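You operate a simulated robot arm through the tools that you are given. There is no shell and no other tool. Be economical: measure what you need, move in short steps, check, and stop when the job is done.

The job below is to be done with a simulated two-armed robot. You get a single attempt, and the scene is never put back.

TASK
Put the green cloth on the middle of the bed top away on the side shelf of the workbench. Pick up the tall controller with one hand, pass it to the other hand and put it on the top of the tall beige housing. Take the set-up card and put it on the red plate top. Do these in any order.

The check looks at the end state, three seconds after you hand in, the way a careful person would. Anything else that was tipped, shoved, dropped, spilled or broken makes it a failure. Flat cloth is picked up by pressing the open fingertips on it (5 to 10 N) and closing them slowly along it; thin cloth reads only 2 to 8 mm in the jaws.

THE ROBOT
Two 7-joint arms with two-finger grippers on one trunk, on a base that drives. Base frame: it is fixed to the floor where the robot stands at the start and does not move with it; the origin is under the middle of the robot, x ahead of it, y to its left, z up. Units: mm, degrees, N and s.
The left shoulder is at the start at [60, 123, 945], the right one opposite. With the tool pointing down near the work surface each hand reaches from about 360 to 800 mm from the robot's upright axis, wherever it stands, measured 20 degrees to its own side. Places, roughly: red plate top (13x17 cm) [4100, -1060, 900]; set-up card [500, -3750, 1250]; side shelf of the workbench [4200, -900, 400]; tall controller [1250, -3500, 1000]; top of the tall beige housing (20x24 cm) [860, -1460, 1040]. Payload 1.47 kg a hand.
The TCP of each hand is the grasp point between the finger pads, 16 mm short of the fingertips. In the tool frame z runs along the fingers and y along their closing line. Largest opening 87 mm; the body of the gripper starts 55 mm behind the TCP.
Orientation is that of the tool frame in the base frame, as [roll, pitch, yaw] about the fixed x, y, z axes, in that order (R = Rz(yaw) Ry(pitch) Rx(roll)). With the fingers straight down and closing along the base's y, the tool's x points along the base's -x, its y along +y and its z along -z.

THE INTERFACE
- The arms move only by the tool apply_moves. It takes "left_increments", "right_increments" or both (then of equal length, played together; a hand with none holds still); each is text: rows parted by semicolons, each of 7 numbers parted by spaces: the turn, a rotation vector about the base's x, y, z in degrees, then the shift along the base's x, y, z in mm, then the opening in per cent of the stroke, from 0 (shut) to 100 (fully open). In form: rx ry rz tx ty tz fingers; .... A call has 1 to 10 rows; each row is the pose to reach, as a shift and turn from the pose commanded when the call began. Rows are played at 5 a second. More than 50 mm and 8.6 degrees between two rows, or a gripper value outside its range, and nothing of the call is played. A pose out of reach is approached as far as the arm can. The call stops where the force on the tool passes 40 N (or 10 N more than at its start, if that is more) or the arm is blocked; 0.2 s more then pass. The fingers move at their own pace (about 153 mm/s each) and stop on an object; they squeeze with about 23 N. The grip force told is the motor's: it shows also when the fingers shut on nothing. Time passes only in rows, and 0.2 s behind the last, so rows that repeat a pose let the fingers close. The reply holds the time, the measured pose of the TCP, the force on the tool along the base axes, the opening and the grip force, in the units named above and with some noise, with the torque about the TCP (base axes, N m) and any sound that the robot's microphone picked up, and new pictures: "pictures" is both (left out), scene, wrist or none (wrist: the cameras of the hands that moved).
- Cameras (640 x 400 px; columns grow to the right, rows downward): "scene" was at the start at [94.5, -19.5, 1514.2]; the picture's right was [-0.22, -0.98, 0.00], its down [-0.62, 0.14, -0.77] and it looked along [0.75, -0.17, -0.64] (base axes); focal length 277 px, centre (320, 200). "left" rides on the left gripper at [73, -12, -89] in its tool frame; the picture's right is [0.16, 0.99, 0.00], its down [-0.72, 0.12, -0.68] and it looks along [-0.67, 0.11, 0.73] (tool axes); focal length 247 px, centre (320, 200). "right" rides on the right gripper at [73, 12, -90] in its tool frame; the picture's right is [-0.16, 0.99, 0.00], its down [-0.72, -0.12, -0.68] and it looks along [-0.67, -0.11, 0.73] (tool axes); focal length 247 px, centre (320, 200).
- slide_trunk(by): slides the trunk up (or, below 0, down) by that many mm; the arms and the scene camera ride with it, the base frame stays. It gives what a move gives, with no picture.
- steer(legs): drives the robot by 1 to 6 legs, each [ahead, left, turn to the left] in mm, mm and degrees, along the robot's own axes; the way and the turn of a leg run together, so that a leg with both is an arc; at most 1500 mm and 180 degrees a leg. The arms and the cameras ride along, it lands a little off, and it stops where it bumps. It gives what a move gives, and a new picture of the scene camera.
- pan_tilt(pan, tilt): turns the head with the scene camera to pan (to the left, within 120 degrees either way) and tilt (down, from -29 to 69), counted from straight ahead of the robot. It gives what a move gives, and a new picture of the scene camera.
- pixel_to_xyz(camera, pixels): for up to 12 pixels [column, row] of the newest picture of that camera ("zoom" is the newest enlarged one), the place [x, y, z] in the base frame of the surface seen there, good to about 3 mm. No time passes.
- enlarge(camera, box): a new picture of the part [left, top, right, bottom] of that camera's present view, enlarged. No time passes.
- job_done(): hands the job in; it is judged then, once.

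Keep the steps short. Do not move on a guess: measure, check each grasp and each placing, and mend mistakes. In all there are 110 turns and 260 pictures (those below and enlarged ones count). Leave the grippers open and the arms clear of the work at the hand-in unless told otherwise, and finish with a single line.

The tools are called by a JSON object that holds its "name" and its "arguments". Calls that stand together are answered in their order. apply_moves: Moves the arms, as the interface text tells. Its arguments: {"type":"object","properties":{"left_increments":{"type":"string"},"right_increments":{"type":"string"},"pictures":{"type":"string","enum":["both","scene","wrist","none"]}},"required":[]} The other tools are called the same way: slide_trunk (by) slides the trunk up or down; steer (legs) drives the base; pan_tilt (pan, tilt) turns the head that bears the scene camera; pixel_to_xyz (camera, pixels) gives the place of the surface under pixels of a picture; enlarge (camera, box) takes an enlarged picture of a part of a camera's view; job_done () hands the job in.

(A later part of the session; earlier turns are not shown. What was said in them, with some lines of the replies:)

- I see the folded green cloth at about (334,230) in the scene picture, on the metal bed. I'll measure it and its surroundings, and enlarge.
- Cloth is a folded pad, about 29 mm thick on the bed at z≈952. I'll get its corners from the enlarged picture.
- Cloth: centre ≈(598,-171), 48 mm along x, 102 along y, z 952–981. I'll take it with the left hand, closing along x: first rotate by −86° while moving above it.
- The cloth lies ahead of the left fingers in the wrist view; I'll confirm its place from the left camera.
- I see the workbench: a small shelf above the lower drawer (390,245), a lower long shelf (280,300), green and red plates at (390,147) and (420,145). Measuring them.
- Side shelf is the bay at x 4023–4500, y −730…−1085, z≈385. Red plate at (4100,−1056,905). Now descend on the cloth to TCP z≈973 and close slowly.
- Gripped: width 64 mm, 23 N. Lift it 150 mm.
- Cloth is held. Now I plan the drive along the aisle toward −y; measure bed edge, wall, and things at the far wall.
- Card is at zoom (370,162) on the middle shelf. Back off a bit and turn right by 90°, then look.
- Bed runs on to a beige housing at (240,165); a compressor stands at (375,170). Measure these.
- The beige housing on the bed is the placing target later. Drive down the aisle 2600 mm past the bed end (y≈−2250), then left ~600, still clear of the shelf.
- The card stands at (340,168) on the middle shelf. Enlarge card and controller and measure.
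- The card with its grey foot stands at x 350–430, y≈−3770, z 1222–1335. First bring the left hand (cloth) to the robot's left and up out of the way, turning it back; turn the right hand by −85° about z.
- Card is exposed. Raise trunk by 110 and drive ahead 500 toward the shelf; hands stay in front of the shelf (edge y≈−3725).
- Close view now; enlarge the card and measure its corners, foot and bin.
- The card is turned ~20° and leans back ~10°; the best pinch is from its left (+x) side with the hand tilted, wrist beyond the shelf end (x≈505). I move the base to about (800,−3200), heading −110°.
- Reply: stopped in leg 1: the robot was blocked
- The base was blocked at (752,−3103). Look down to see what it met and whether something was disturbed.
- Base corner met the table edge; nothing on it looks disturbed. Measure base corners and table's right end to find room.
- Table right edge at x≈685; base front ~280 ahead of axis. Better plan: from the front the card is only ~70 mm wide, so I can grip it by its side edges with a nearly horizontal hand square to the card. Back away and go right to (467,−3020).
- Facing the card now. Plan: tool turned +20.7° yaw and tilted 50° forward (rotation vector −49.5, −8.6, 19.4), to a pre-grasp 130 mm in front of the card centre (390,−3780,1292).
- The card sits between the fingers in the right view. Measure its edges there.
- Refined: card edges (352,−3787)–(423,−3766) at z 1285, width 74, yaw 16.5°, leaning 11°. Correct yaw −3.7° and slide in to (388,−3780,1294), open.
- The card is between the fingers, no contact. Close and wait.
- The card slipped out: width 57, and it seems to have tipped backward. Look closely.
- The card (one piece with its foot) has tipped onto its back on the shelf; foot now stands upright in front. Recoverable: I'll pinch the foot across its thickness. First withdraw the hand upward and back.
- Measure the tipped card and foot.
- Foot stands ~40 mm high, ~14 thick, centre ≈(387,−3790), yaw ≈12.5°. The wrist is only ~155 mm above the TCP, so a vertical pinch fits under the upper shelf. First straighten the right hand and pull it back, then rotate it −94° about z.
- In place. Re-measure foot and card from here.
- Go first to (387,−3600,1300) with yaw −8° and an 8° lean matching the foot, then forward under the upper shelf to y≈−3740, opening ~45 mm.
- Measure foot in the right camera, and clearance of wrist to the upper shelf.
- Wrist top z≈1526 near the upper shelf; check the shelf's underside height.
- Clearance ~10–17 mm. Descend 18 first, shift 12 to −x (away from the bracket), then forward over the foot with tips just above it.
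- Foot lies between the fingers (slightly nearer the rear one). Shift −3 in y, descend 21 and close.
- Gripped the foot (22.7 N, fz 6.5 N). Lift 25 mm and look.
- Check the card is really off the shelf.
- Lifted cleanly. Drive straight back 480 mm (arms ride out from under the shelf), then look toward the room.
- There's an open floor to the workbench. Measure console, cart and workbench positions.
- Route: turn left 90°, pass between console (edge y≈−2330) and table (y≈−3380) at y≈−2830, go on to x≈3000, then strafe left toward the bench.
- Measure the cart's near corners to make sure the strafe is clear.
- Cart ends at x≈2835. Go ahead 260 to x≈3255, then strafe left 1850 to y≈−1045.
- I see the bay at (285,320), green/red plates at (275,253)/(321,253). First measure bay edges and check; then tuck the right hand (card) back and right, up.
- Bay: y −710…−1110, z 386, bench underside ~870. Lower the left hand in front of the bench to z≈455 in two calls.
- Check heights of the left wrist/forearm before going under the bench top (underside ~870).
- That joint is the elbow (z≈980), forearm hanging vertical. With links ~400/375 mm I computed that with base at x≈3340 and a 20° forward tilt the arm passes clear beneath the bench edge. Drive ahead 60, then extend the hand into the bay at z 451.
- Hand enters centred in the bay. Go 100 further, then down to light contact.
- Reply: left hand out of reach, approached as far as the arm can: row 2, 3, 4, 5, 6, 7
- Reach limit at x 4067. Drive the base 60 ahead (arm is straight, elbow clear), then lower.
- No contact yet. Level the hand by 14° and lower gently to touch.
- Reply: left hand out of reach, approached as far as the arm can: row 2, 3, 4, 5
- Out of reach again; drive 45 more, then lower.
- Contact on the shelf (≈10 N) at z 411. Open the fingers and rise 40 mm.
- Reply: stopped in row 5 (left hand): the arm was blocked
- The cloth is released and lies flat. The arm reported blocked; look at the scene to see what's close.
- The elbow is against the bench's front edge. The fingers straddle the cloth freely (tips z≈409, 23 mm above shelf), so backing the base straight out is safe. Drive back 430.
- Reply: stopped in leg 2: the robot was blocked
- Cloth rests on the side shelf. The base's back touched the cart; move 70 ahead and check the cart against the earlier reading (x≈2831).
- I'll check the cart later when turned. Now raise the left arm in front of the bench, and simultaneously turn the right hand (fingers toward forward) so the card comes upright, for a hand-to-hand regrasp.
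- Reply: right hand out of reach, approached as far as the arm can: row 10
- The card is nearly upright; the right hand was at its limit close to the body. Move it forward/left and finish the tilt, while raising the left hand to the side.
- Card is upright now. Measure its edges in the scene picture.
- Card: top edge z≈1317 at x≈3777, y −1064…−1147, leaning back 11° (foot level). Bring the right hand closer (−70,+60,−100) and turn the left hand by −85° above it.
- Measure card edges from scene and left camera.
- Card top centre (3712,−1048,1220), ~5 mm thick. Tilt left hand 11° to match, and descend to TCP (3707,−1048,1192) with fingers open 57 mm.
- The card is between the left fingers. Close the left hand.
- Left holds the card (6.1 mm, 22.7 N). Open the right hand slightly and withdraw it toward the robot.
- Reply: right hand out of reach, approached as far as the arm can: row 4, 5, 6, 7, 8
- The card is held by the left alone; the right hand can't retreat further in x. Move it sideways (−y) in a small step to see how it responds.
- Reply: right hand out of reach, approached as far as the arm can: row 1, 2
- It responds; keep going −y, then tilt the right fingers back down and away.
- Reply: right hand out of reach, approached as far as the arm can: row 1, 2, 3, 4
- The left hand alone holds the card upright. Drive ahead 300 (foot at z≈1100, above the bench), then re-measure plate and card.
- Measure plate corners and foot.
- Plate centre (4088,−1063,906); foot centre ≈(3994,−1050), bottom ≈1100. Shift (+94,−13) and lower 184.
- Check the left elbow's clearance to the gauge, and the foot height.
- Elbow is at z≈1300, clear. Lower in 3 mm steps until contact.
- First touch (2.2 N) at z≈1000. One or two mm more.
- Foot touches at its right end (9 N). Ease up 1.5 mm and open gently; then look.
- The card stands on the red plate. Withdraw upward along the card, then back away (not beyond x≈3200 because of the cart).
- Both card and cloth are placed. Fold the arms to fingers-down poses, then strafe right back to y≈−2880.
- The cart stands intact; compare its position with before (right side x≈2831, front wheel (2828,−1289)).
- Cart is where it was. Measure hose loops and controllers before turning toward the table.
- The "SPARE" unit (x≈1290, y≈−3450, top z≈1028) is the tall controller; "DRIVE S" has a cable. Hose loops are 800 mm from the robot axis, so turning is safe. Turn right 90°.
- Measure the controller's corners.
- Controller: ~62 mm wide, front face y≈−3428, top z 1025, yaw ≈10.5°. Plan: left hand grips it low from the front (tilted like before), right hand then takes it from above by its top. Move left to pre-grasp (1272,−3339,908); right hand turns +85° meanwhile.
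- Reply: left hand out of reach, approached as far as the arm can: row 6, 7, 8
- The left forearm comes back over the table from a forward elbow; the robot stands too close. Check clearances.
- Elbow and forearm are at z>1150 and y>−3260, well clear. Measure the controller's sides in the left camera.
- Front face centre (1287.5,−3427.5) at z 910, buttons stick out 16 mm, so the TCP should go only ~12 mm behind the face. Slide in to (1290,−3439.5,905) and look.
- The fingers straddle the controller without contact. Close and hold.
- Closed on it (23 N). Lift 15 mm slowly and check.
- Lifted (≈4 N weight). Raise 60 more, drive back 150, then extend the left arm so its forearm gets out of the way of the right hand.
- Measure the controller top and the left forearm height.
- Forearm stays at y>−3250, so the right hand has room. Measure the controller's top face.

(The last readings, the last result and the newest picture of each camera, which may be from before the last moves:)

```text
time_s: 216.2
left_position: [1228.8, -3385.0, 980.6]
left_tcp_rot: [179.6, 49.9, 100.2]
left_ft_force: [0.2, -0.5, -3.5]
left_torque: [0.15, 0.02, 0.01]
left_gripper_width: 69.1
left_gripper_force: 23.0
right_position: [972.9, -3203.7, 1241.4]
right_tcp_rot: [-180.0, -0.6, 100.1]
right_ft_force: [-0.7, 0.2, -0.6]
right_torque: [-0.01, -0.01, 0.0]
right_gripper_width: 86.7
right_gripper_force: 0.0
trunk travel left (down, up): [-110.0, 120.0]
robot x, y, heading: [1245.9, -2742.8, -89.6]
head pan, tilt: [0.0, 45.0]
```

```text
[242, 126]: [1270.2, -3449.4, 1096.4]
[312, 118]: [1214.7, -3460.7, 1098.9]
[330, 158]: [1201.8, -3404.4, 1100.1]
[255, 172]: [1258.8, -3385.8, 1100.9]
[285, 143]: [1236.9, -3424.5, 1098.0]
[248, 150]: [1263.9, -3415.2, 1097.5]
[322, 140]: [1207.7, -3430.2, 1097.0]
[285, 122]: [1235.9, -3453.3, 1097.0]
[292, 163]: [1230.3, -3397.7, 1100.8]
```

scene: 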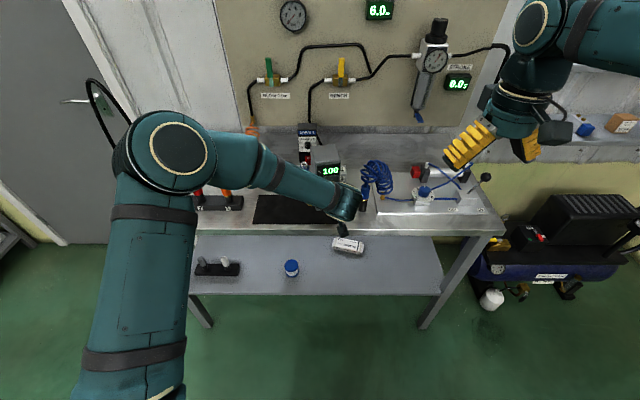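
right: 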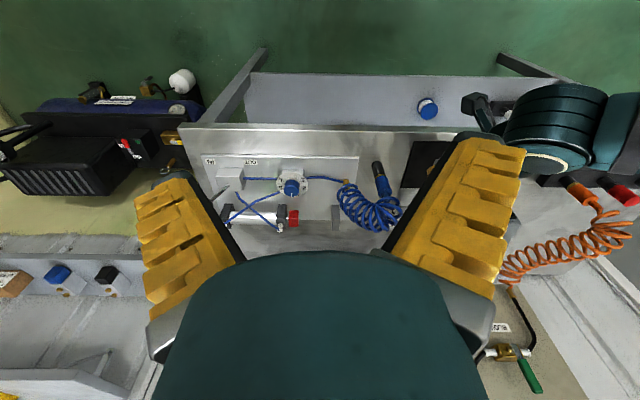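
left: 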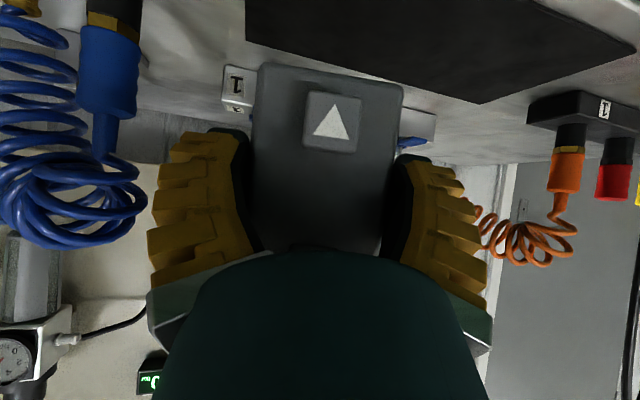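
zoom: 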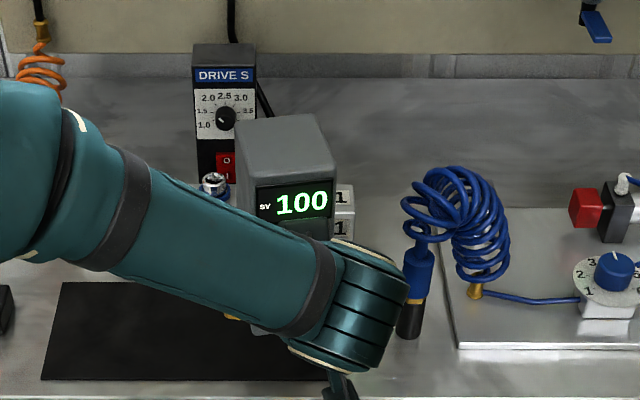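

Top face centre ≈(1236.5,−3425,1098), yaw ≈12°, ~62 mm wide. Bring the right hand round: first −y, then +x, to above it at z≈1165.

{"name": "apply_moves", "arguments": {"right_increments": "0 0 1 4 -44 -6 100; 0 0 2 8 -88 -12 100; 0 0 2 12 -132 -18 100; 0 0 2 16 -177 -24 100; 0 0 2 20 -221 -30 100; 0 0 2 68 -221 -40 100; 0 0 2 117 -221 -50 100; 0 0 2 166 -221 -60 100; 0 0 2 215 -221 -68 100; 0 0 2 263 -221 -76 100", "pictures": "both"}}

```text
time_s: 218.4
left_position: [1228.8, -3385.6, 979.7]
left_tcp_rot: [179.9, 49.9, 100.3]
left_ft_force: [0.9, -0.3, -3.7]
left_torque: [0.12, 0.03, 0.01]
left_gripper_width: 69.1
left_gripper_force: 23.2
right_position: [1238.8, -3420.9, 1163.7]
right_tcp_rot: [-179.9, -0.4, 102.0]
right_ft_force: [1.0, 0.1, 0.5]
right_torque: [0.02, 0.04, -0.01]
right_gripper_width: 87.1
right_gripper_force: 0.1
trunk travel left (down, up): [-110.0, 120.0]
robot x, y, heading: [1246.5, -2745.5, -89.9]
head pan, tilt: [0.0, 45.0]
```

scene: 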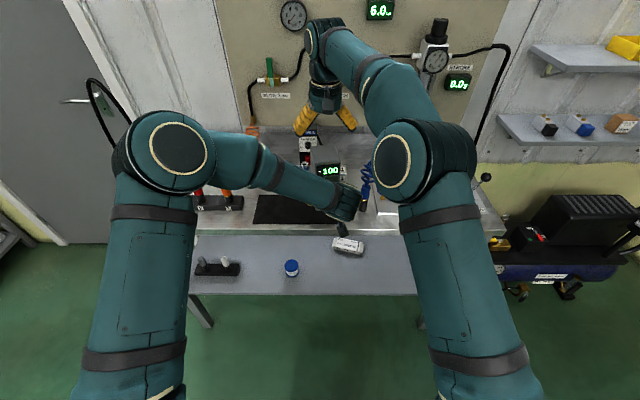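
right: 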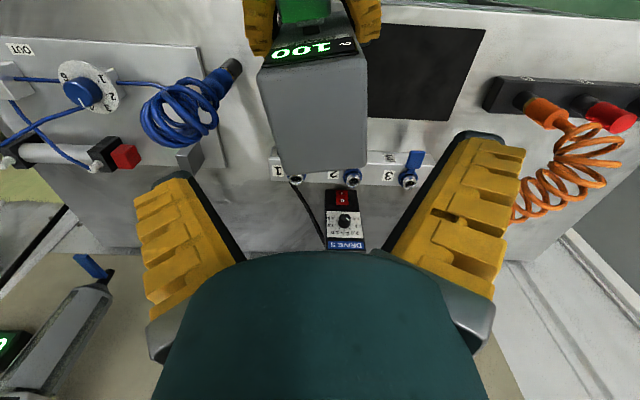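

Measure the top face in the right camera to centre exactly.

{"name": "pixel_to_xyz", "arguments": {"camera": "right", "pixels": [[262, 72], [363, 58], [282, 168], [360, 166], [315, 110], [268, 110], [364, 110]]}}

```text
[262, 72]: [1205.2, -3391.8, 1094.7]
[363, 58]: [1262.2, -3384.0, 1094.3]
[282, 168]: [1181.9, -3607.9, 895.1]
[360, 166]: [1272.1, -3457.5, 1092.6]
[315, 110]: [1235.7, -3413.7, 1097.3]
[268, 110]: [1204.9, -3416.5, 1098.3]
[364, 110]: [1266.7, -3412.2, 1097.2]
```

Centred (x 1205–1267 at y −3413). Descend 85 to z≈1079 and check.

{"name": "apply_moves", "arguments": {"right_increments": "0 0 0 -1 -2 -30 100; 0 0 0 -1 -4 -60 100; 0 0 0 -1 -4 -76 100; 0 0 0 -1 -4 -85 100", "pictures": "both"}}

{"name": "enlarge", "arguments": {"camera": "scene", "box": [240, 60, 432, 230]}}

```text
time_s: 219.4
left_position: [1229.2, -3385.7, 980.1]
left_tcp_rot: [179.8, 49.9, 100.2]
left_ft_force: [-0.5, -0.4, -3.6]
left_torque: [0.13, 0.02, 0.0]
left_gripper_width: 69.1
left_gripper_force: 22.9
right_position: [1236.9, -3426.3, 1077.9]
right_tcp_rot: [-180.0, -0.4, 102.2]
right_ft_force: [0.0, 0.0, 0.1]
right_torque: [0.0, -0.01, 0.0]
right_gripper_width: 87.1
right_gripper_force: 0.1
trunk travel left (down, up): [-110.0, 120.0]
robot x, y, heading: [1244.4, -2743.9, -89.5]
head pan, tilt: [0.0, 45.0]
```

scene: 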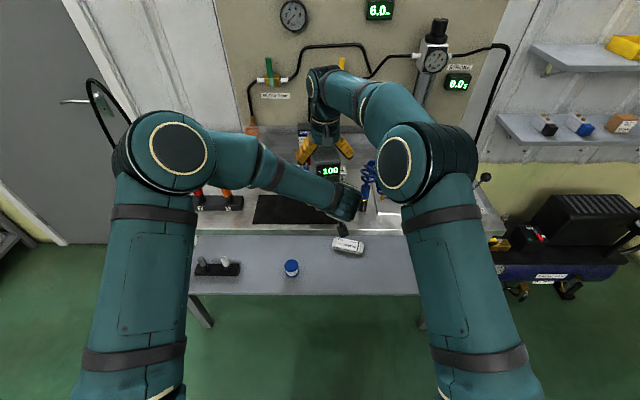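
right: 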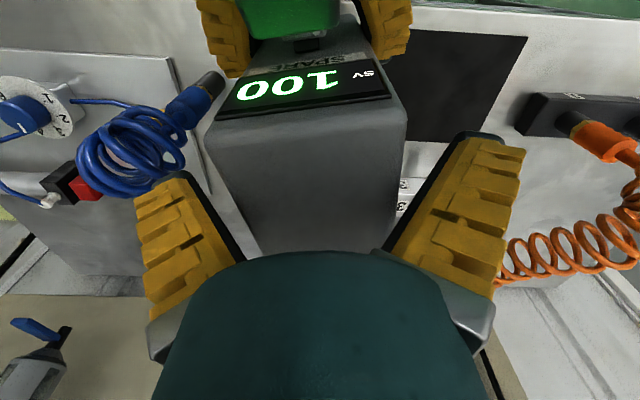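

```text
2.35 times, centred on (336, 145) of scene
```

zoom: 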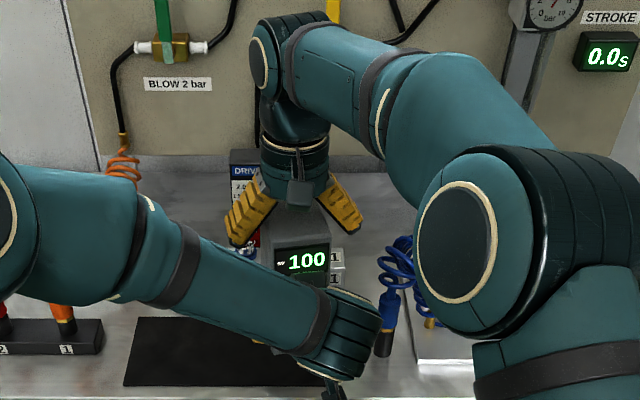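

No contact. Lower 14 more for a deeper grip, then close the right hand.

{"name": "apply_moves", "arguments": {"right_increments": "0 0 0 0 0 -7 100; 0 0 0 0 0 -14 100; 0 0 0 0 0 -14 80; 0 0 0 0 0 -14 60; 0 0 0 0 0 -14 30; 0 0 0 0 0 -14 0; 0 0 0 0 0 -14 0; 0 0 0 0 0 -14 0", "pictures": "wrist"}}

```text
time_s: 221.2
left_position: [1227.4, -3384.6, 979.8]
left_tcp_rot: [179.8, 49.8, 100.2]
left_ft_force: [1.5, 5.6, -12.0]
left_torque: [-0.15, 0.14, 0.17]
left_gripper_width: 68.9
left_gripper_force: 23.2
right_position: [1236.2, -3429.6, 1066.6]
right_tcp_rot: [179.9, -0.4, 102.1]
right_ft_force: [-0.6, -4.4, 8.3]
right_torque: [0.09, 0.02, -0.12]
right_gripper_width: 80.4
right_gripper_force: 23.4
trunk travel left (down, up): [-110.0, 120.0]
robot x, y, heading: [1244.7, -2742.1, -90.0]
head pan, tilt: [0.0, 45.0]
```

right: 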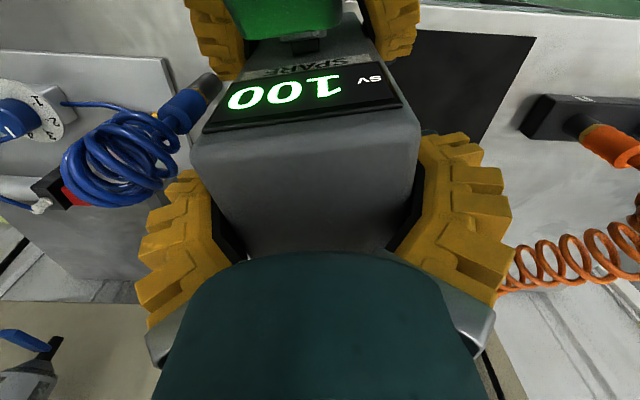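

The right fingers splay and touch only the top edges high up (80 mm at TCP). Regrip shallower: open, rise 20, close.

{"name": "apply_moves", "arguments": {"right_increments": "0 0 0 0 0 0 60; 0 0 0 0 0 0 100; 0 0 0 0 0 0 100; 0 0 0 0 3 10 100; 0 0 0 0 3 20 100; 0 0 0 0 3 20 70; 0 0 0 0 3 20 30; 0 0 0 0 3 20 0; 0 0 0 0 3 20 0", "pictures": "wrist"}}

```text
time_s: 223.2
left_position: [1228.5, -3385.7, 981.2]
left_tcp_rot: [179.7, 50.0, 100.4]
left_ft_force: [1.6, 2.1, 6.8]
left_torque: [-0.41, 0.04, 0.3]
left_gripper_width: 69.2
left_gripper_force: 22.9
right_position: [1237.2, -3425.4, 1085.6]
right_tcp_rot: [-179.9, -0.6, 102.0]
right_ft_force: [-0.7, -2.8, -8.1]
right_torque: [-0.14, -0.02, -0.21]
right_gripper_width: 69.2
right_gripper_force: 22.9
trunk travel left (down, up): [-110.0, 120.0]
robot x, y, heading: [1245.7, -2746.2, -89.8]
head pan, tilt: [0.0, 45.0]
```

right: 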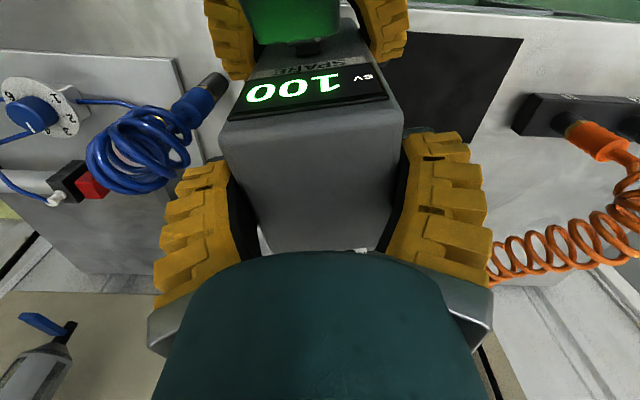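

Now 69 mm with the right hand carrying ~8 N without slip. For safety do the release close above the mat: drive 60 ahead and lower the trunk 68 (both arms ride rigidly).

{"name": "steer", "arguments": {"legs": [[60, 0, 0]]}}

{"name": "slide_trunk", "arguments": {"by": -66}}

{"name": "enlarge", "arguments": {"camera": "scene", "box": [220, 90, 412, 250]}}

```text
time_s: 224.2
left_position: [1230.4, -3446.6, 978.4]
left_tcp_rot: [179.8, 49.8, 100.2]
left_ft_force: [-0.5, -2.0, 3.3]
left_torque: [0.02, -0.1, 0.17]
left_gripper_width: 68.7
left_gripper_force: 22.5
right_position: [1237.9, -3485.7, 1086.7]
right_tcp_rot: [-179.9, -0.5, 102.0]
right_ft_force: [1.0, 1.9, -8.3]
right_torque: [0.15, 0.04, -0.2]
right_gripper_width: 68.1
right_gripper_force: 22.8
trunk travel left (down, up): [-110.0, 120.0]
robot x, y, heading: [1245.6, -2807.6, -89.3]
head pan, tilt: [0.0, 45.0]
```

scene: 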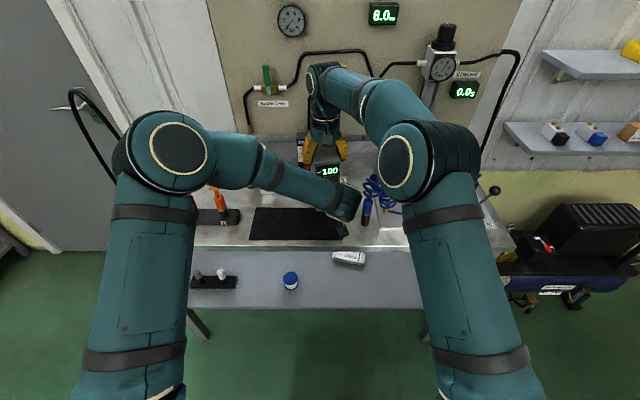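

```text
time_s: 225.2
left_position: [1229.8, -3445.9, 914.2]
left_tcp_rot: [179.7, 49.9, 100.2]
left_ft_force: [-1.4, 1.5, 2.3]
left_torque: [-0.24, -0.13, 0.24]
left_gripper_width: 68.6
left_gripper_force: 23.1
right_position: [1237.5, -3485.6, 1022.0]
right_tcp_rot: [180.0, -0.3, 102.0]
right_ft_force: [-0.4, -1.5, -5.8]
right_torque: [-0.05, 0.01, -0.26]
right_gripper_width: 68.3
right_gripper_force: 23.3
trunk travel left (down, up): [-44.0, 186.0]
robot x, y, heading: [1246.8, -2804.3, -89.8]
head pan, tilt: [0.0, 45.0]
```

```text
2.50 times, centred on (316, 170) of scene
```

zoom: 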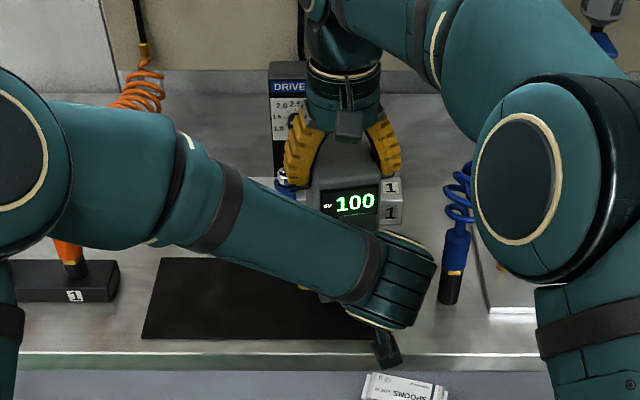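

Hanging just above the mat. Open the left hand and withdraw it toward the robot.

{"name": "apply_moves", "arguments": {"left_increments": "0 0 0 0 0 0 90; 0 0 0 0 0 0 100; 0 0 0 0 0 0 100; 0 0 0 0 0 0 100; 0 0 0 -6 30 0 100; 0 0 0 -12 65 0 100; 0 0 0 -18 100 0 100; 0 0 0 -18 130 0 100", "pictures": "both"}}

```text
time_s: 227.0
left_position: [1210.4, -3316.7, 912.0]
left_tcp_rot: [179.9, 49.9, 100.2]
left_ft_force: [0.1, -0.5, 0.2]
left_torque: [0.0, 0.03, 0.01]
left_gripper_width: 86.9
left_gripper_force: 0.0
right_position: [1236.7, -3484.3, 1020.7]
right_tcp_rot: [-179.9, -0.5, 102.1]
right_ft_force: [0.1, 0.3, -3.8]
right_torque: [0.02, -0.01, 0.01]
right_gripper_width: 68.8
right_gripper_force: 23.4
trunk travel left (down, up): [-44.0, 186.0]
robot x, y, heading: [1247.4, -2803.8, -89.7]
head pan, tilt: [0.0, 45.0]
```

scene: 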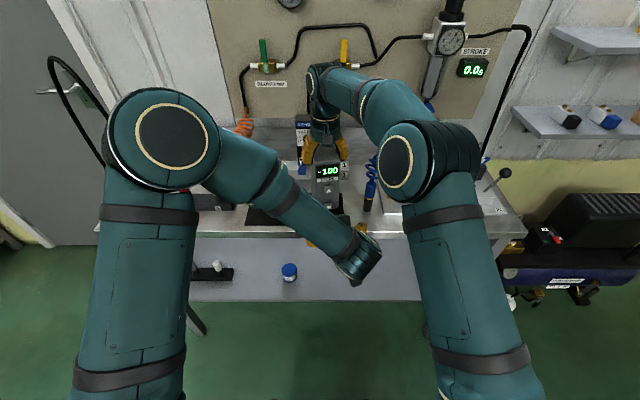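
left: 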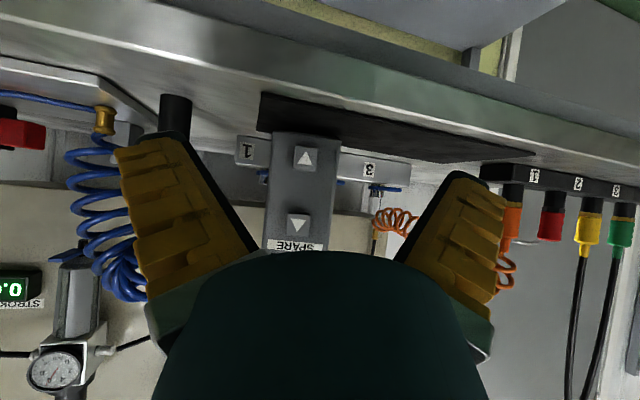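

Right hand holds the whole weight (3.8 N) – handover done. Raise the trunk 184, then pull the arms in and up.

{"name": "slide_trunk", "arguments": {"by": 184}}

{"name": "steer", "arguments": {"legs": [[-120, 0, 0]]}}

{"name": "apply_moves", "arguments": {"left_increments": "7.1 0.4 -1.8 25 10 15 100; 14.3 0.9 -3.7 50 20 30 100; 21.4 1.3 -5.5 75 30 45 100; 28.6 1.7 -7.4 100 40 60 100; 35.7 2.1 -9.2 125 40 75 100; 42.9 2.6 -11.1 150 40 90 100; 50 3 -12.9 175 40 105 100; 50 3 -12.9 200 40 120 100", "right_increments": "0 0 0 -5 15 12 0; 0 0 0 -10 30 25 0; 0 0 0 -15 45 37 0; 0 0 0 -20 60 50 0; 0 0 0 -30 75 62 0; 0 0 0 -40 90 75 0; 0 0 0 -50 105 87 0; 0 0 0 -60 120 100 0", "pictures": "scene"}}

```text
time_s: 229.0
left_position: [1209.8, -3317.9, 1096.4]
left_tcp_rot: [179.7, 49.8, 100.1]
left_ft_force: [0.1, -0.1, -0.5]
left_torque: [0.0, -0.01, -0.01]
left_gripper_width: 87.0
left_gripper_force: 0.0
right_position: [1236.7, -3485.6, 1204.1]
right_tcp_rot: [-180.0, -0.5, 102.1]
right_ft_force: [-0.4, -0.1, -3.7]
right_torque: [0.0, -0.02, 0.0]
right_gripper_width: 68.4
right_gripper_force: 23.4
trunk travel left (down, up): [-228.0, 2.0]
robot x, y, heading: [1245.7, -2806.4, -89.9]
head pan, tilt: [0.0, 45.0]
```

```text
time_s: 230.3
left_position: [1210.6, -3196.7, 1097.6]
left_tcp_rot: [179.8, 50.0, 100.3]
left_ft_force: [0.2, 0.4, 0.7]
left_torque: [0.02, -0.02, 0.03]
left_gripper_width: 87.1
left_gripper_force: 0.1
right_position: [1237.2, -3364.7, 1204.5]
right_tcp_rot: [180.0, -0.4, 102.1]
right_ft_force: [0.3, 0.0, -3.8]
right_torque: [-0.01, -0.04, 0.0]
right_gripper_width: 68.4
right_gripper_force: 23.6
trunk travel left (down, up): [-228.0, 2.0]
robot x, y, heading: [1247.5, -2684.9, -89.5]
head pan, tilt: [0.0, 45.0]
```

scene: 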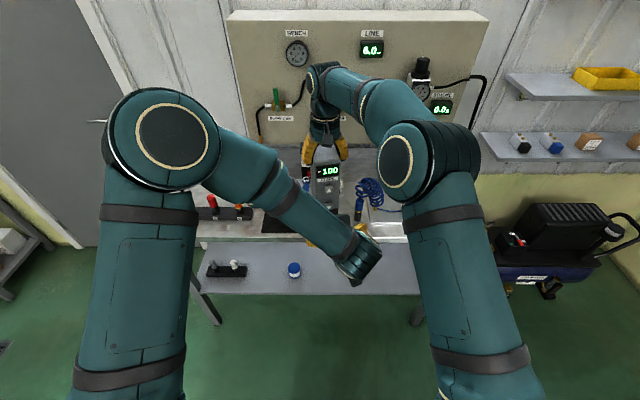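

```text
time_s: 232.1
left_position: [1411.2, -3156.1, 1219.1]
left_tcp_rot: [179.9, -0.1, 86.5]
left_ft_force: [-0.5, 0.7, -0.5]
left_torque: [-0.01, -0.02, 0.03]
left_gripper_width: 86.8
left_gripper_force: 0.1
right_position: [1175.9, -3241.9, 1303.9]
right_tcp_rot: [-179.9, -0.3, 102.1]
right_ft_force: [-0.3, 1.2, -3.4]
right_torque: [-0.07, -0.01, 0.01]
right_gripper_width: 68.5
right_gripper_force: 22.9
trunk travel left (down, up): [-228.0, 2.0]
robot x, y, heading: [1247.0, -2682.0, -89.8]
head pan, tilt: [0.0, 45.0]
```

scene: 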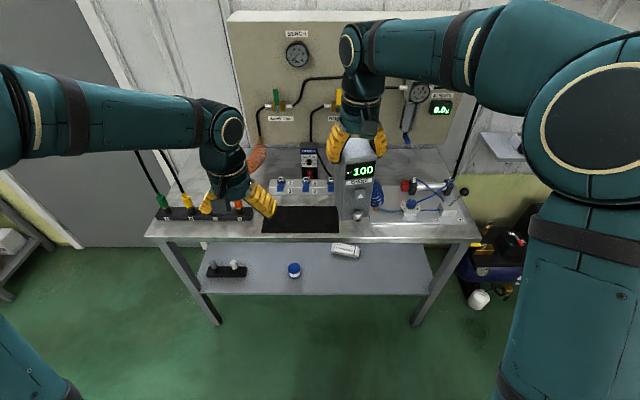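

Secure. Drive: strafe right to x≈−60, back up along the aisle to y≈−1400 (still facing −y).

{"name": "steer", "arguments": {"legs": [[0, -1300, 0], [-1280, 0, 0]]}}

{"name": "pan_tilt", "arguments": {"pan": 75, "tilt": 40}}

```text
time_s: 249.4
left_position: [131.3, -1903.4, 1219.2]
left_tcp_rot: [179.8, -0.2, 87.1]
left_ft_force: [0.3, -0.4, 0.1]
left_torque: [-0.03, -0.03, 0.02]
left_gripper_width: 86.8
left_gripper_force: 0.0
right_position: [-103.3, -1991.4, 1303.1]
right_tcp_rot: [-180.0, -0.6, 102.6]
right_ft_force: [0.0, -0.7, -3.7]
right_torque: [-0.04, -0.05, 0.01]
right_gripper_width: 68.3
right_gripper_force: 23.1
trunk travel left (down, up): [-228.0, 2.0]
robot x, y, heading: [-40.0, -1434.8, -89.1]
head pan, tilt: [0.0, 45.0]
```

scene: 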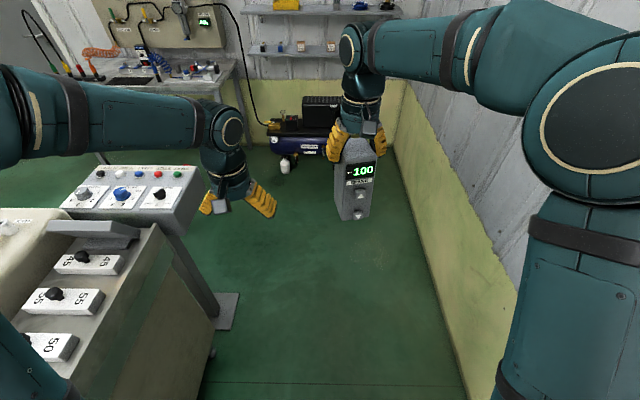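

```text
time_s: 250.9
left_position: [129.3, -1903.4, 1218.7]
left_tcp_rot: [179.8, -0.2, 87.0]
left_ft_force: [-0.3, -0.2, 0.3]
left_torque: [-0.02, 0.03, 0.01]
left_gripper_width: 87.0
left_gripper_force: 0.0
right_position: [-103.6, -1991.0, 1304.4]
right_tcp_rot: [-180.0, -0.4, 102.7]
right_ft_force: [0.0, 0.1, -3.9]
right_torque: [0.01, -0.02, -0.03]
right_gripper_width: 68.3
right_gripper_force: 22.8
trunk travel left (down, up): [-228.0, 2.0]
robot x, y, heading: [-41.2, -1428.7, -89.0]
head pan, tilt: [75.0, 40.0]
```

scene: 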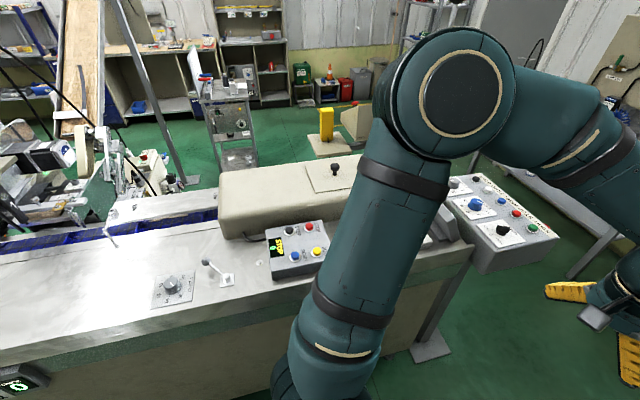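

Measure the housing's top and the bed edge.

{"name": "pixel_to_xyz", "arguments": {"camera": "scene", "pixels": [[222, 175], [265, 180], [300, 170], [335, 178], [310, 190], [222, 210], [355, 160], [270, 215], [335, 165], [180, 340], [300, 300], [280, 165]]}}

{"name": "enlarge", "arguments": {"camera": "scene", "box": [200, 130, 392, 290]}}

```text
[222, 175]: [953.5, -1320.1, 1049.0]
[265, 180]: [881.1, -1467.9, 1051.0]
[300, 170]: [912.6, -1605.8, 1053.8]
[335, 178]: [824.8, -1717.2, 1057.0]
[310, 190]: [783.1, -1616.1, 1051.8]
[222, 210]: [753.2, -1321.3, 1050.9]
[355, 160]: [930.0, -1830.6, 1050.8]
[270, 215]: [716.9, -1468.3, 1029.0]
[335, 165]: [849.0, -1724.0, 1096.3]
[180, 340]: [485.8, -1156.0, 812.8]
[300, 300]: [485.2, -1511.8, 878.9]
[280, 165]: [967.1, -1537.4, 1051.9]
```

```text
2.50 times, centred on (296, 210) of scene
```

zoom: 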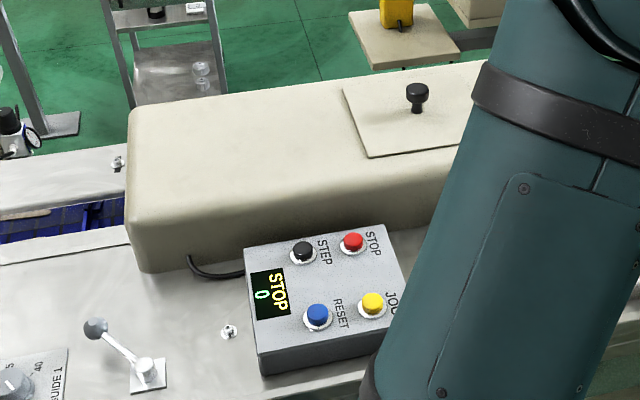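

Housing top: z≈1051, free from y≈−1320 to −1590, x≈740–970. Turn left 89° (controller bottom at z≈1149, above everything), strafe left ~100, then advance 150.

{"name": "steer", "arguments": {"legs": [[0, 0, 89], [0, 95, 0], [150, 0, 0]]}}

{"name": "pan_tilt", "arguments": {"pan": -5, "tilt": 40}}

```text
time_s: 257.2
left_position: [583.1, -1173.0, 1218.4]
left_tcp_rot: [179.8, -0.2, 176.3]
left_ft_force: [0.4, 0.4, -0.1]
left_torque: [-0.02, 0.0, 0.0]
left_gripper_width: 87.0
left_gripper_force: 0.1
right_position: [668.4, -1408.2, 1304.4]
right_tcp_rot: [180.0, -0.4, -168.2]
right_ft_force: [-0.3, 0.1, -4.5]
right_torque: [0.02, 0.03, 0.01]
right_gripper_width: 68.2
right_gripper_force: 23.2
trunk travel left (down, up): [-228.0, 2.0]
robot x, y, heading: [109.8, -1334.2, 0.3]
head pan, tilt: [75.0, 40.0]
```

scene: 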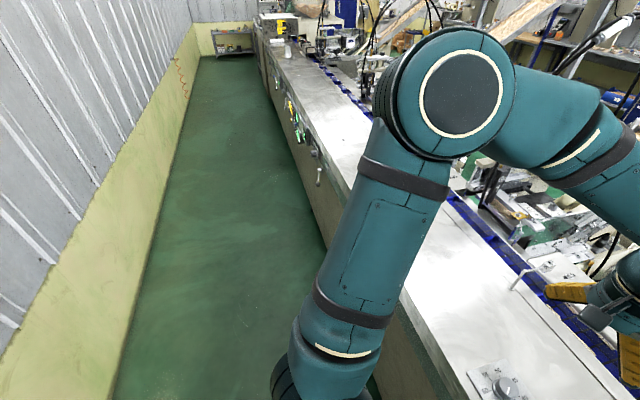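

```text
time_s: 258.7
left_position: [583.3, -1174.3, 1218.7]
left_tcp_rot: [179.7, -0.1, 176.3]
left_ft_force: [0.6, 0.4, 0.0]
left_torque: [0.01, -0.01, 0.01]
left_gripper_width: 87.1
left_gripper_force: 0.0
right_position: [667.2, -1407.9, 1302.6]
right_tcp_rot: [-180.0, -0.5, -168.2]
right_ft_force: [0.4, -0.7, -4.5]
right_torque: [-0.02, 0.0, 0.0]
right_gripper_width: 68.2
right_gripper_force: 23.4
trunk travel left (down, up): [-228.0, 2.0]
robot x, y, heading: [108.0, -1335.1, -0.3]
head pan, tilt: [-5.0, 40.0]
```

scene: 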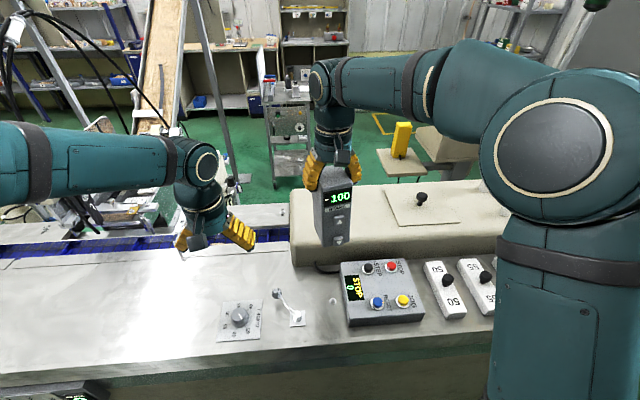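

Drive 35 ahead, then move the controller over the housing to (850,−1458), staying high.

{"name": "steer", "arguments": {"legs": [[35, 0, 0]]}}

{"name": "apply_moves", "arguments": {"right_increments": "0 0 0 37 -12 0 0; 0 0 0 75 -25 0 0; 0 0 0 112 -37 0 0; 0 0 0 148 -50 0 0; 0 0 0 148 -50 -30 0; 0 0 0 148 -50 -60 0; 0 0 0 148 -50 -75 0", "pictures": "both"}}

{"name": "enlarge", "arguments": {"camera": "scene", "box": [260, 100, 452, 260]}}

```text
time_s: 259.6
left_position: [615.9, -1172.9, 1219.0]
left_tcp_rot: [179.7, -0.1, 176.2]
left_ft_force: [0.1, 0.5, 0.4]
left_torque: [-0.04, 0.02, -0.02]
left_gripper_width: 87.1
left_gripper_force: 0.0
right_position: [701.6, -1408.5, 1303.8]
right_tcp_rot: [-180.0, -0.5, -168.2]
right_ft_force: [0.1, 0.5, -4.0]
right_torque: [0.03, 0.01, 0.02]
right_gripper_width: 68.4
right_gripper_force: 23.0
trunk travel left (down, up): [-228.0, 2.0]
robot x, y, heading: [141.9, -1337.9, 0.2]
head pan, tilt: [-5.0, 40.0]
```

scene: 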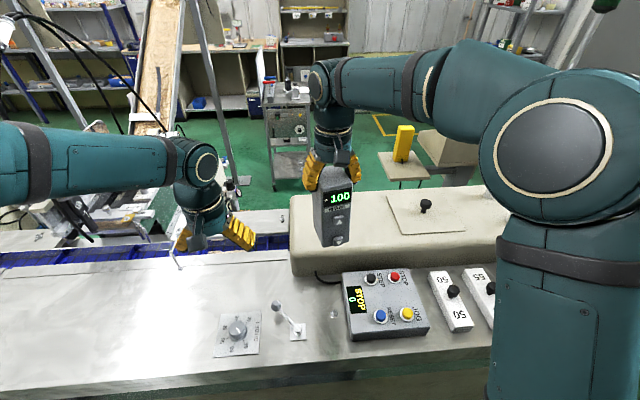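

```text
time_s: 261.1
left_position: [616.0, -1174.1, 1218.3]
left_tcp_rot: [179.8, -0.1, 176.3]
left_ft_force: [-0.4, 0.7, -0.9]
left_torque: [-0.03, -0.02, 0.0]
left_gripper_width: 87.2
left_gripper_force: 0.1
right_position: [849.7, -1459.0, 1227.8]
right_tcp_rot: [-180.0, -0.5, -168.2]
right_ft_force: [-0.1, 0.7, -3.2]
right_torque: [0.02, -0.01, 0.01]
right_gripper_width: 68.4
right_gripper_force: 23.0
trunk travel left (down, up): [-228.0, 2.0]
robot x, y, heading: [144.8, -1336.9, 0.2]
head pan, tilt: [-5.0, 40.0]
```

scene: 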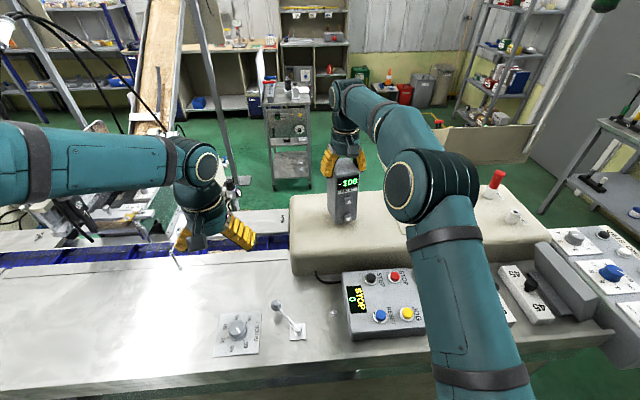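
right: 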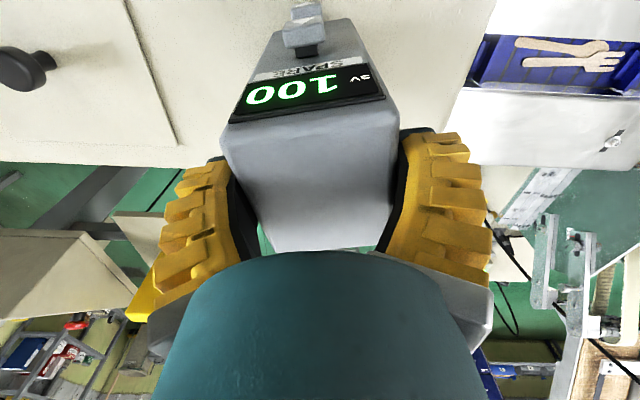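

```text
2.50 times, centred on (356, 180) of scene
```

zoom: 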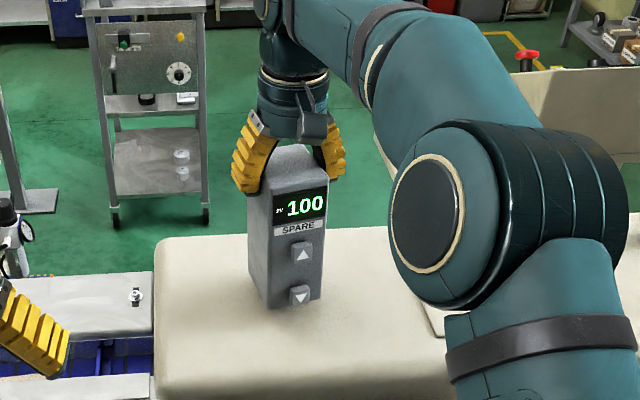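

Now lower in small steps watching the force (now −3.5 N).

{"name": "apply_moves", "arguments": {"right_increments": "0 0 0 0 0 -6 0; 0 0 0 0 0 -11 0; 0 0 0 0 0 -14 0; 0 0 0 0 0 -16 0; 0 0 0 0 0 -16 0", "pictures": "none"}}

{"name": "enlarge", "arguments": {"camera": "scene", "box": [310, 170, 390, 240]}}

```text
time_s: 262.4
left_position: [616.9, -1174.3, 1219.2]
left_tcp_rot: [179.8, 0.0, 176.2]
left_ft_force: [-0.6, -0.9, 0.2]
left_torque: [-0.01, 0.0, 0.02]
left_gripper_width: 87.2
left_gripper_force: 0.0
right_position: [850.3, -1457.7, 1214.3]
right_tcp_rot: [180.0, -0.4, -168.1]
right_ft_force: [1.6, -0.5, 1.2]
right_torque: [0.06, -0.31, -0.08]
right_gripper_width: 68.7
right_gripper_force: 23.0
trunk travel left (down, up): [-228.0, 2.0]
robot x, y, heading: [141.3, -1336.6, 0.0]
head pan, tilt: [-5.0, 40.0]
```

```text
5.71 times, centred on (350, 205) of scene
```

zoom: 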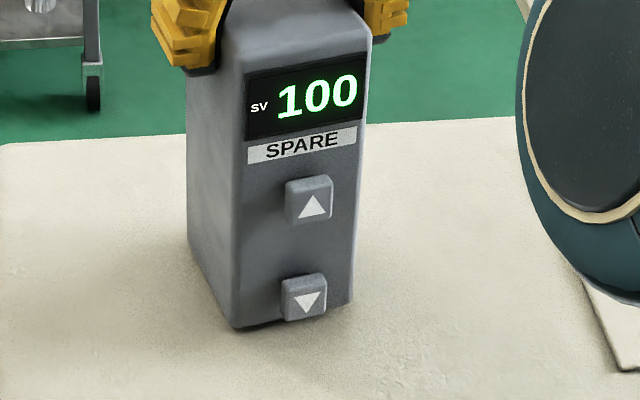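

Back edge touches first: the unit leans ~2–3°. Lift 4, tilt −2.5° about y, then lower again gently.

{"name": "apply_moves", "arguments": {"right_increments": "0 0 0 0 0 4 0; 0 -1.3 0 0 0 4 0; 0 -2.5 0 0 0 4 0; 0 -2.5 0 0 0 1 0; 0 -2.5 0 0 0 -1 0; 0 -2.5 0 0 0 -2 0; 0 -2.5 0 0 0 -2 0", "pictures": "none"}}

{"name": "enlarge", "arguments": {"camera": "scene", "box": [310, 170, 390, 240]}}

```text
time_s: 263.9
left_position: [616.8, -1174.3, 1220.4]
left_tcp_rot: [179.7, -0.1, 176.3]
left_ft_force: [-0.3, 0.8, 0.5]
left_torque: [-0.03, -0.01, 0.02]
left_gripper_width: 87.2
left_gripper_force: 0.0
right_position: [849.5, -1458.3, 1212.0]
right_tcp_rot: [-179.4, 2.1, -168.1]
right_ft_force: [-0.3, -2.1, 4.9]
right_torque: [0.07, -0.32, -0.05]
right_gripper_width: 68.8
right_gripper_force: 22.4
trunk travel left (down, up): [-228.0, 2.0]
robot x, y, heading: [141.1, -1339.0, 0.2]
head pan, tilt: [-5.0, 40.0]
```

```text
5.71 times, centred on (350, 205) of scene
```

zoom: 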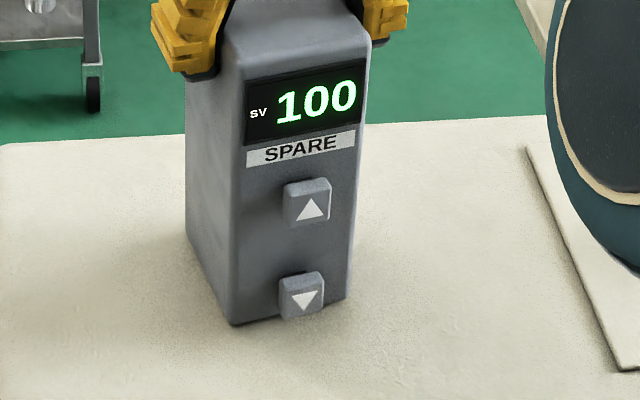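

Nearly flush. Tilt a further −1.5° and press slightly.

{"name": "apply_moves", "arguments": {"right_increments": "0 0 0 0 0 2 0; 0 -1.5 0 0 0 2 0; 0 -1.5 0 0 0 0 0; 0 -1.5 0 0 0 -1 0; 0 -1.5 0 0 0 -1.5 0; 0 -1.5 0 0 0 -1.5 0", "pictures": "none"}}

{"name": "enlarge", "arguments": {"camera": "scene", "box": [310, 170, 390, 240]}}

```text
time_s: 265.4
left_position: [614.0, -1174.5, 1220.3]
left_tcp_rot: [179.8, -0.1, 176.3]
left_ft_force: [0.1, 0.4, 0.7]
left_torque: [0.01, 0.04, 0.01]
left_gripper_width: 87.2
left_gripper_force: 0.0
right_position: [849.1, -1458.5, 1210.4]
right_tcp_rot: [-179.2, 3.6, -168.1]
right_ft_force: [3.3, -3.1, 12.6]
right_torque: [-0.04, -0.07, -0.01]
right_gripper_width: 69.2
right_gripper_force: 23.4
trunk travel left (down, up): [-228.0, 2.0]
robot x, y, heading: [144.4, -1335.7, -0.1]
head pan, tilt: [-5.0, 40.0]
```

```text
5.71 times, centred on (350, 205) of scene
```

zoom: 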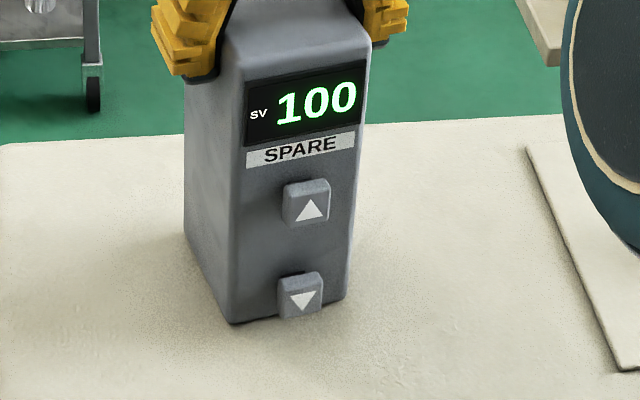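

Flush now (torque ~0). Ease and open the right hand, then look.

{"name": "apply_moves", "arguments": {"right_increments": "0 0 0 0 0 1 0; 0 0 0 0 0 1 80; 0 0 0 0 0 1 85; 0 0 0 0 0 1 92; 0 0 0 0 0 1 100; 0 0 0 0 0 1 100", "pictures": "both"}}

{"name": "enlarge", "arguments": {"camera": "scene", "box": [290, 130, 410, 240]}}

```text
time_s: 266.8
left_position: [615.7, -1173.3, 1219.1]
left_tcp_rot: [179.8, -0.1, 176.4]
left_ft_force: [-0.2, -0.5, 0.2]
left_torque: [-0.01, -0.02, 0.0]
left_gripper_width: 87.0
left_gripper_force: 0.2
right_position: [849.2, -1457.1, 1211.0]
right_tcp_rot: [-179.2, 3.5, -168.1]
right_ft_force: [-0.1, 0.3, 0.1]
right_torque: [0.02, 0.0, 0.03]
right_gripper_width: 87.0
right_gripper_force: 0.1
trunk travel left (down, up): [-228.0, 2.0]
robot x, y, heading: [143.9, -1334.9, 0.3]
head pan, tilt: [-5.0, 40.0]
```

scene: 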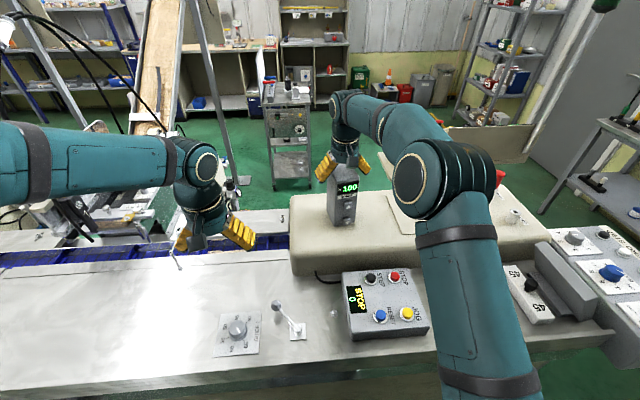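
right: 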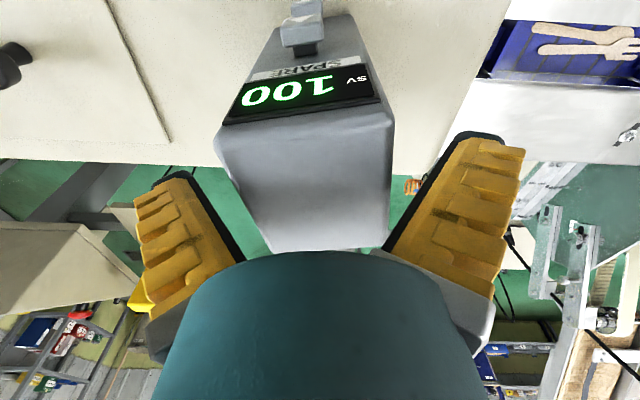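

```text
3.64 times, centred on (350, 185) of scene
```

zoom: 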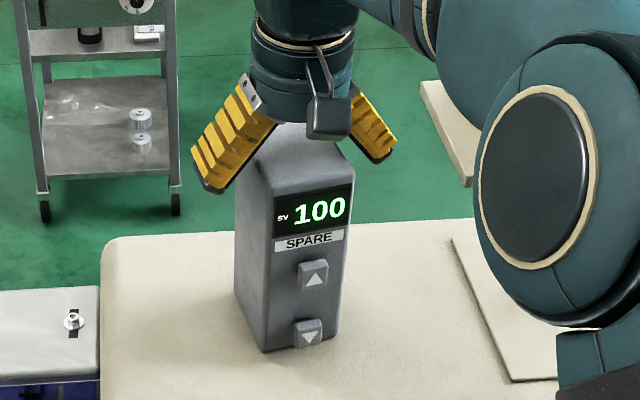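

It stands. Rise 60 straight, then back the base away 200.

{"name": "apply_moves", "arguments": {"right_increments": "0 0 0 0 0 20 100; 0 0 0 0 0 40 100; 0 0 0 0 0 60 100", "pictures": "none"}}

{"name": "steer", "arguments": {"legs": [[-200, 0, 0]]}}

{"name": "enlarge", "arguments": {"camera": "scene", "box": [250, 100, 442, 260]}}

```text
time_s: 267.6
left_position: [615.7, -1173.7, 1220.4]
left_tcp_rot: [179.8, -0.1, 176.3]
left_ft_force: [0.0, -1.2, 0.2]
left_torque: [0.02, -0.01, 0.0]
left_gripper_width: 87.2
left_gripper_force: 0.0
right_position: [848.0, -1456.2, 1270.2]
right_tcp_rot: [-179.1, 3.4, -167.9]
right_ft_force: [-0.2, -0.5, 0.0]
right_torque: [0.0, 0.02, -0.02]
right_gripper_width: 86.9
right_gripper_force: 0.1
trunk travel left (down, up): [-228.0, 2.0]
robot x, y, heading: [142.1, -1336.8, -0.0]
head pan, tilt: [-5.0, 40.0]
```

```text
time_s: 269.1
left_position: [416.7, -1173.9, 1219.3]
left_tcp_rot: [179.8, -0.1, 176.4]
left_ft_force: [-0.3, 0.6, -0.1]
left_torque: [0.01, -0.01, 0.0]
left_gripper_width: 86.8
left_gripper_force: 0.1
right_position: [648.8, -1455.5, 1271.0]
right_tcp_rot: [-179.1, 3.4, -167.9]
right_ft_force: [-0.8, -0.2, 0.7]
right_torque: [0.02, 0.0, -0.03]
right_gripper_width: 87.0
right_gripper_force: 0.0
trunk travel left (down, up): [-228.0, 2.0]
robot x, y, heading: [-53.8, -1339.9, 0.2]
head pan, tilt: [-5.0, 40.0]
```

scene: 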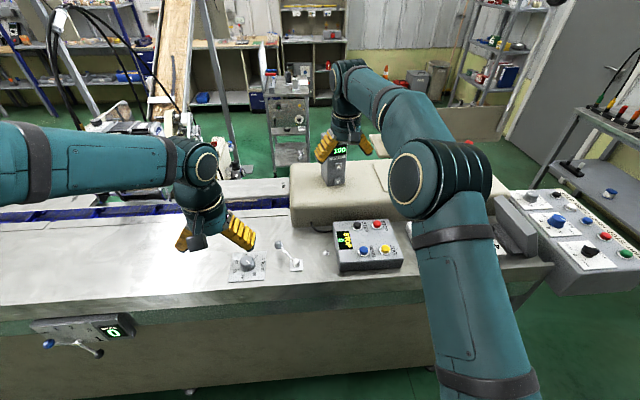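

```text
2.50 times, centred on (346, 180) of scene
```

zoom: 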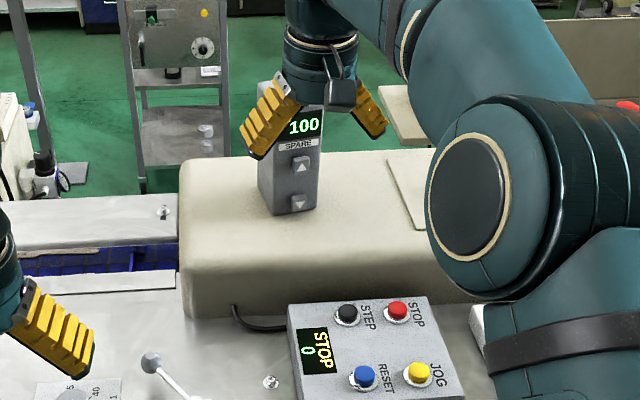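

Controller stands on the housing, hands clear. A last look at the far bench for card and cloth.

{"name": "enlarge", "arguments": {"camera": "scene", "box": [190, 10, 310, 110]}}

```text
4.00 times, centred on (250, 60) of scene
```

zoom: 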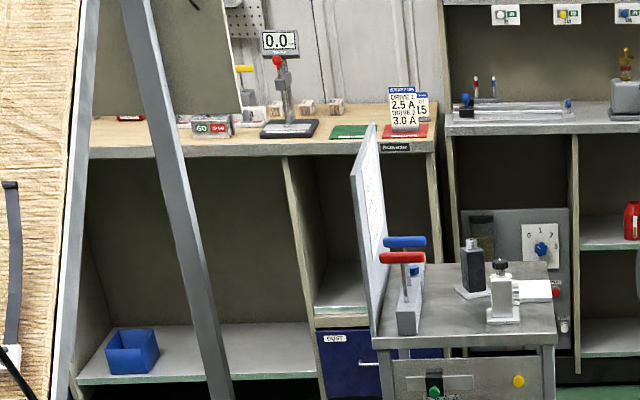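

The card is still standing on the red plate, and both hands are open and clear of the work. The cart blocks my view of the cloth from here, but I saw it lying on the side shelf after I let go. Handing in.

{"name": "job_done", "arguments": {}}

```text
The job is handed in.
```

The green cloth is on the side shelf, the set-up card stands on the red plate (it tipped onto its back during the first grasp and I set it upright again), and the tall controller, passed from left hand to right, stands on the beige housing; the base also touched the table and the cart once each, and I saw nothing moved.
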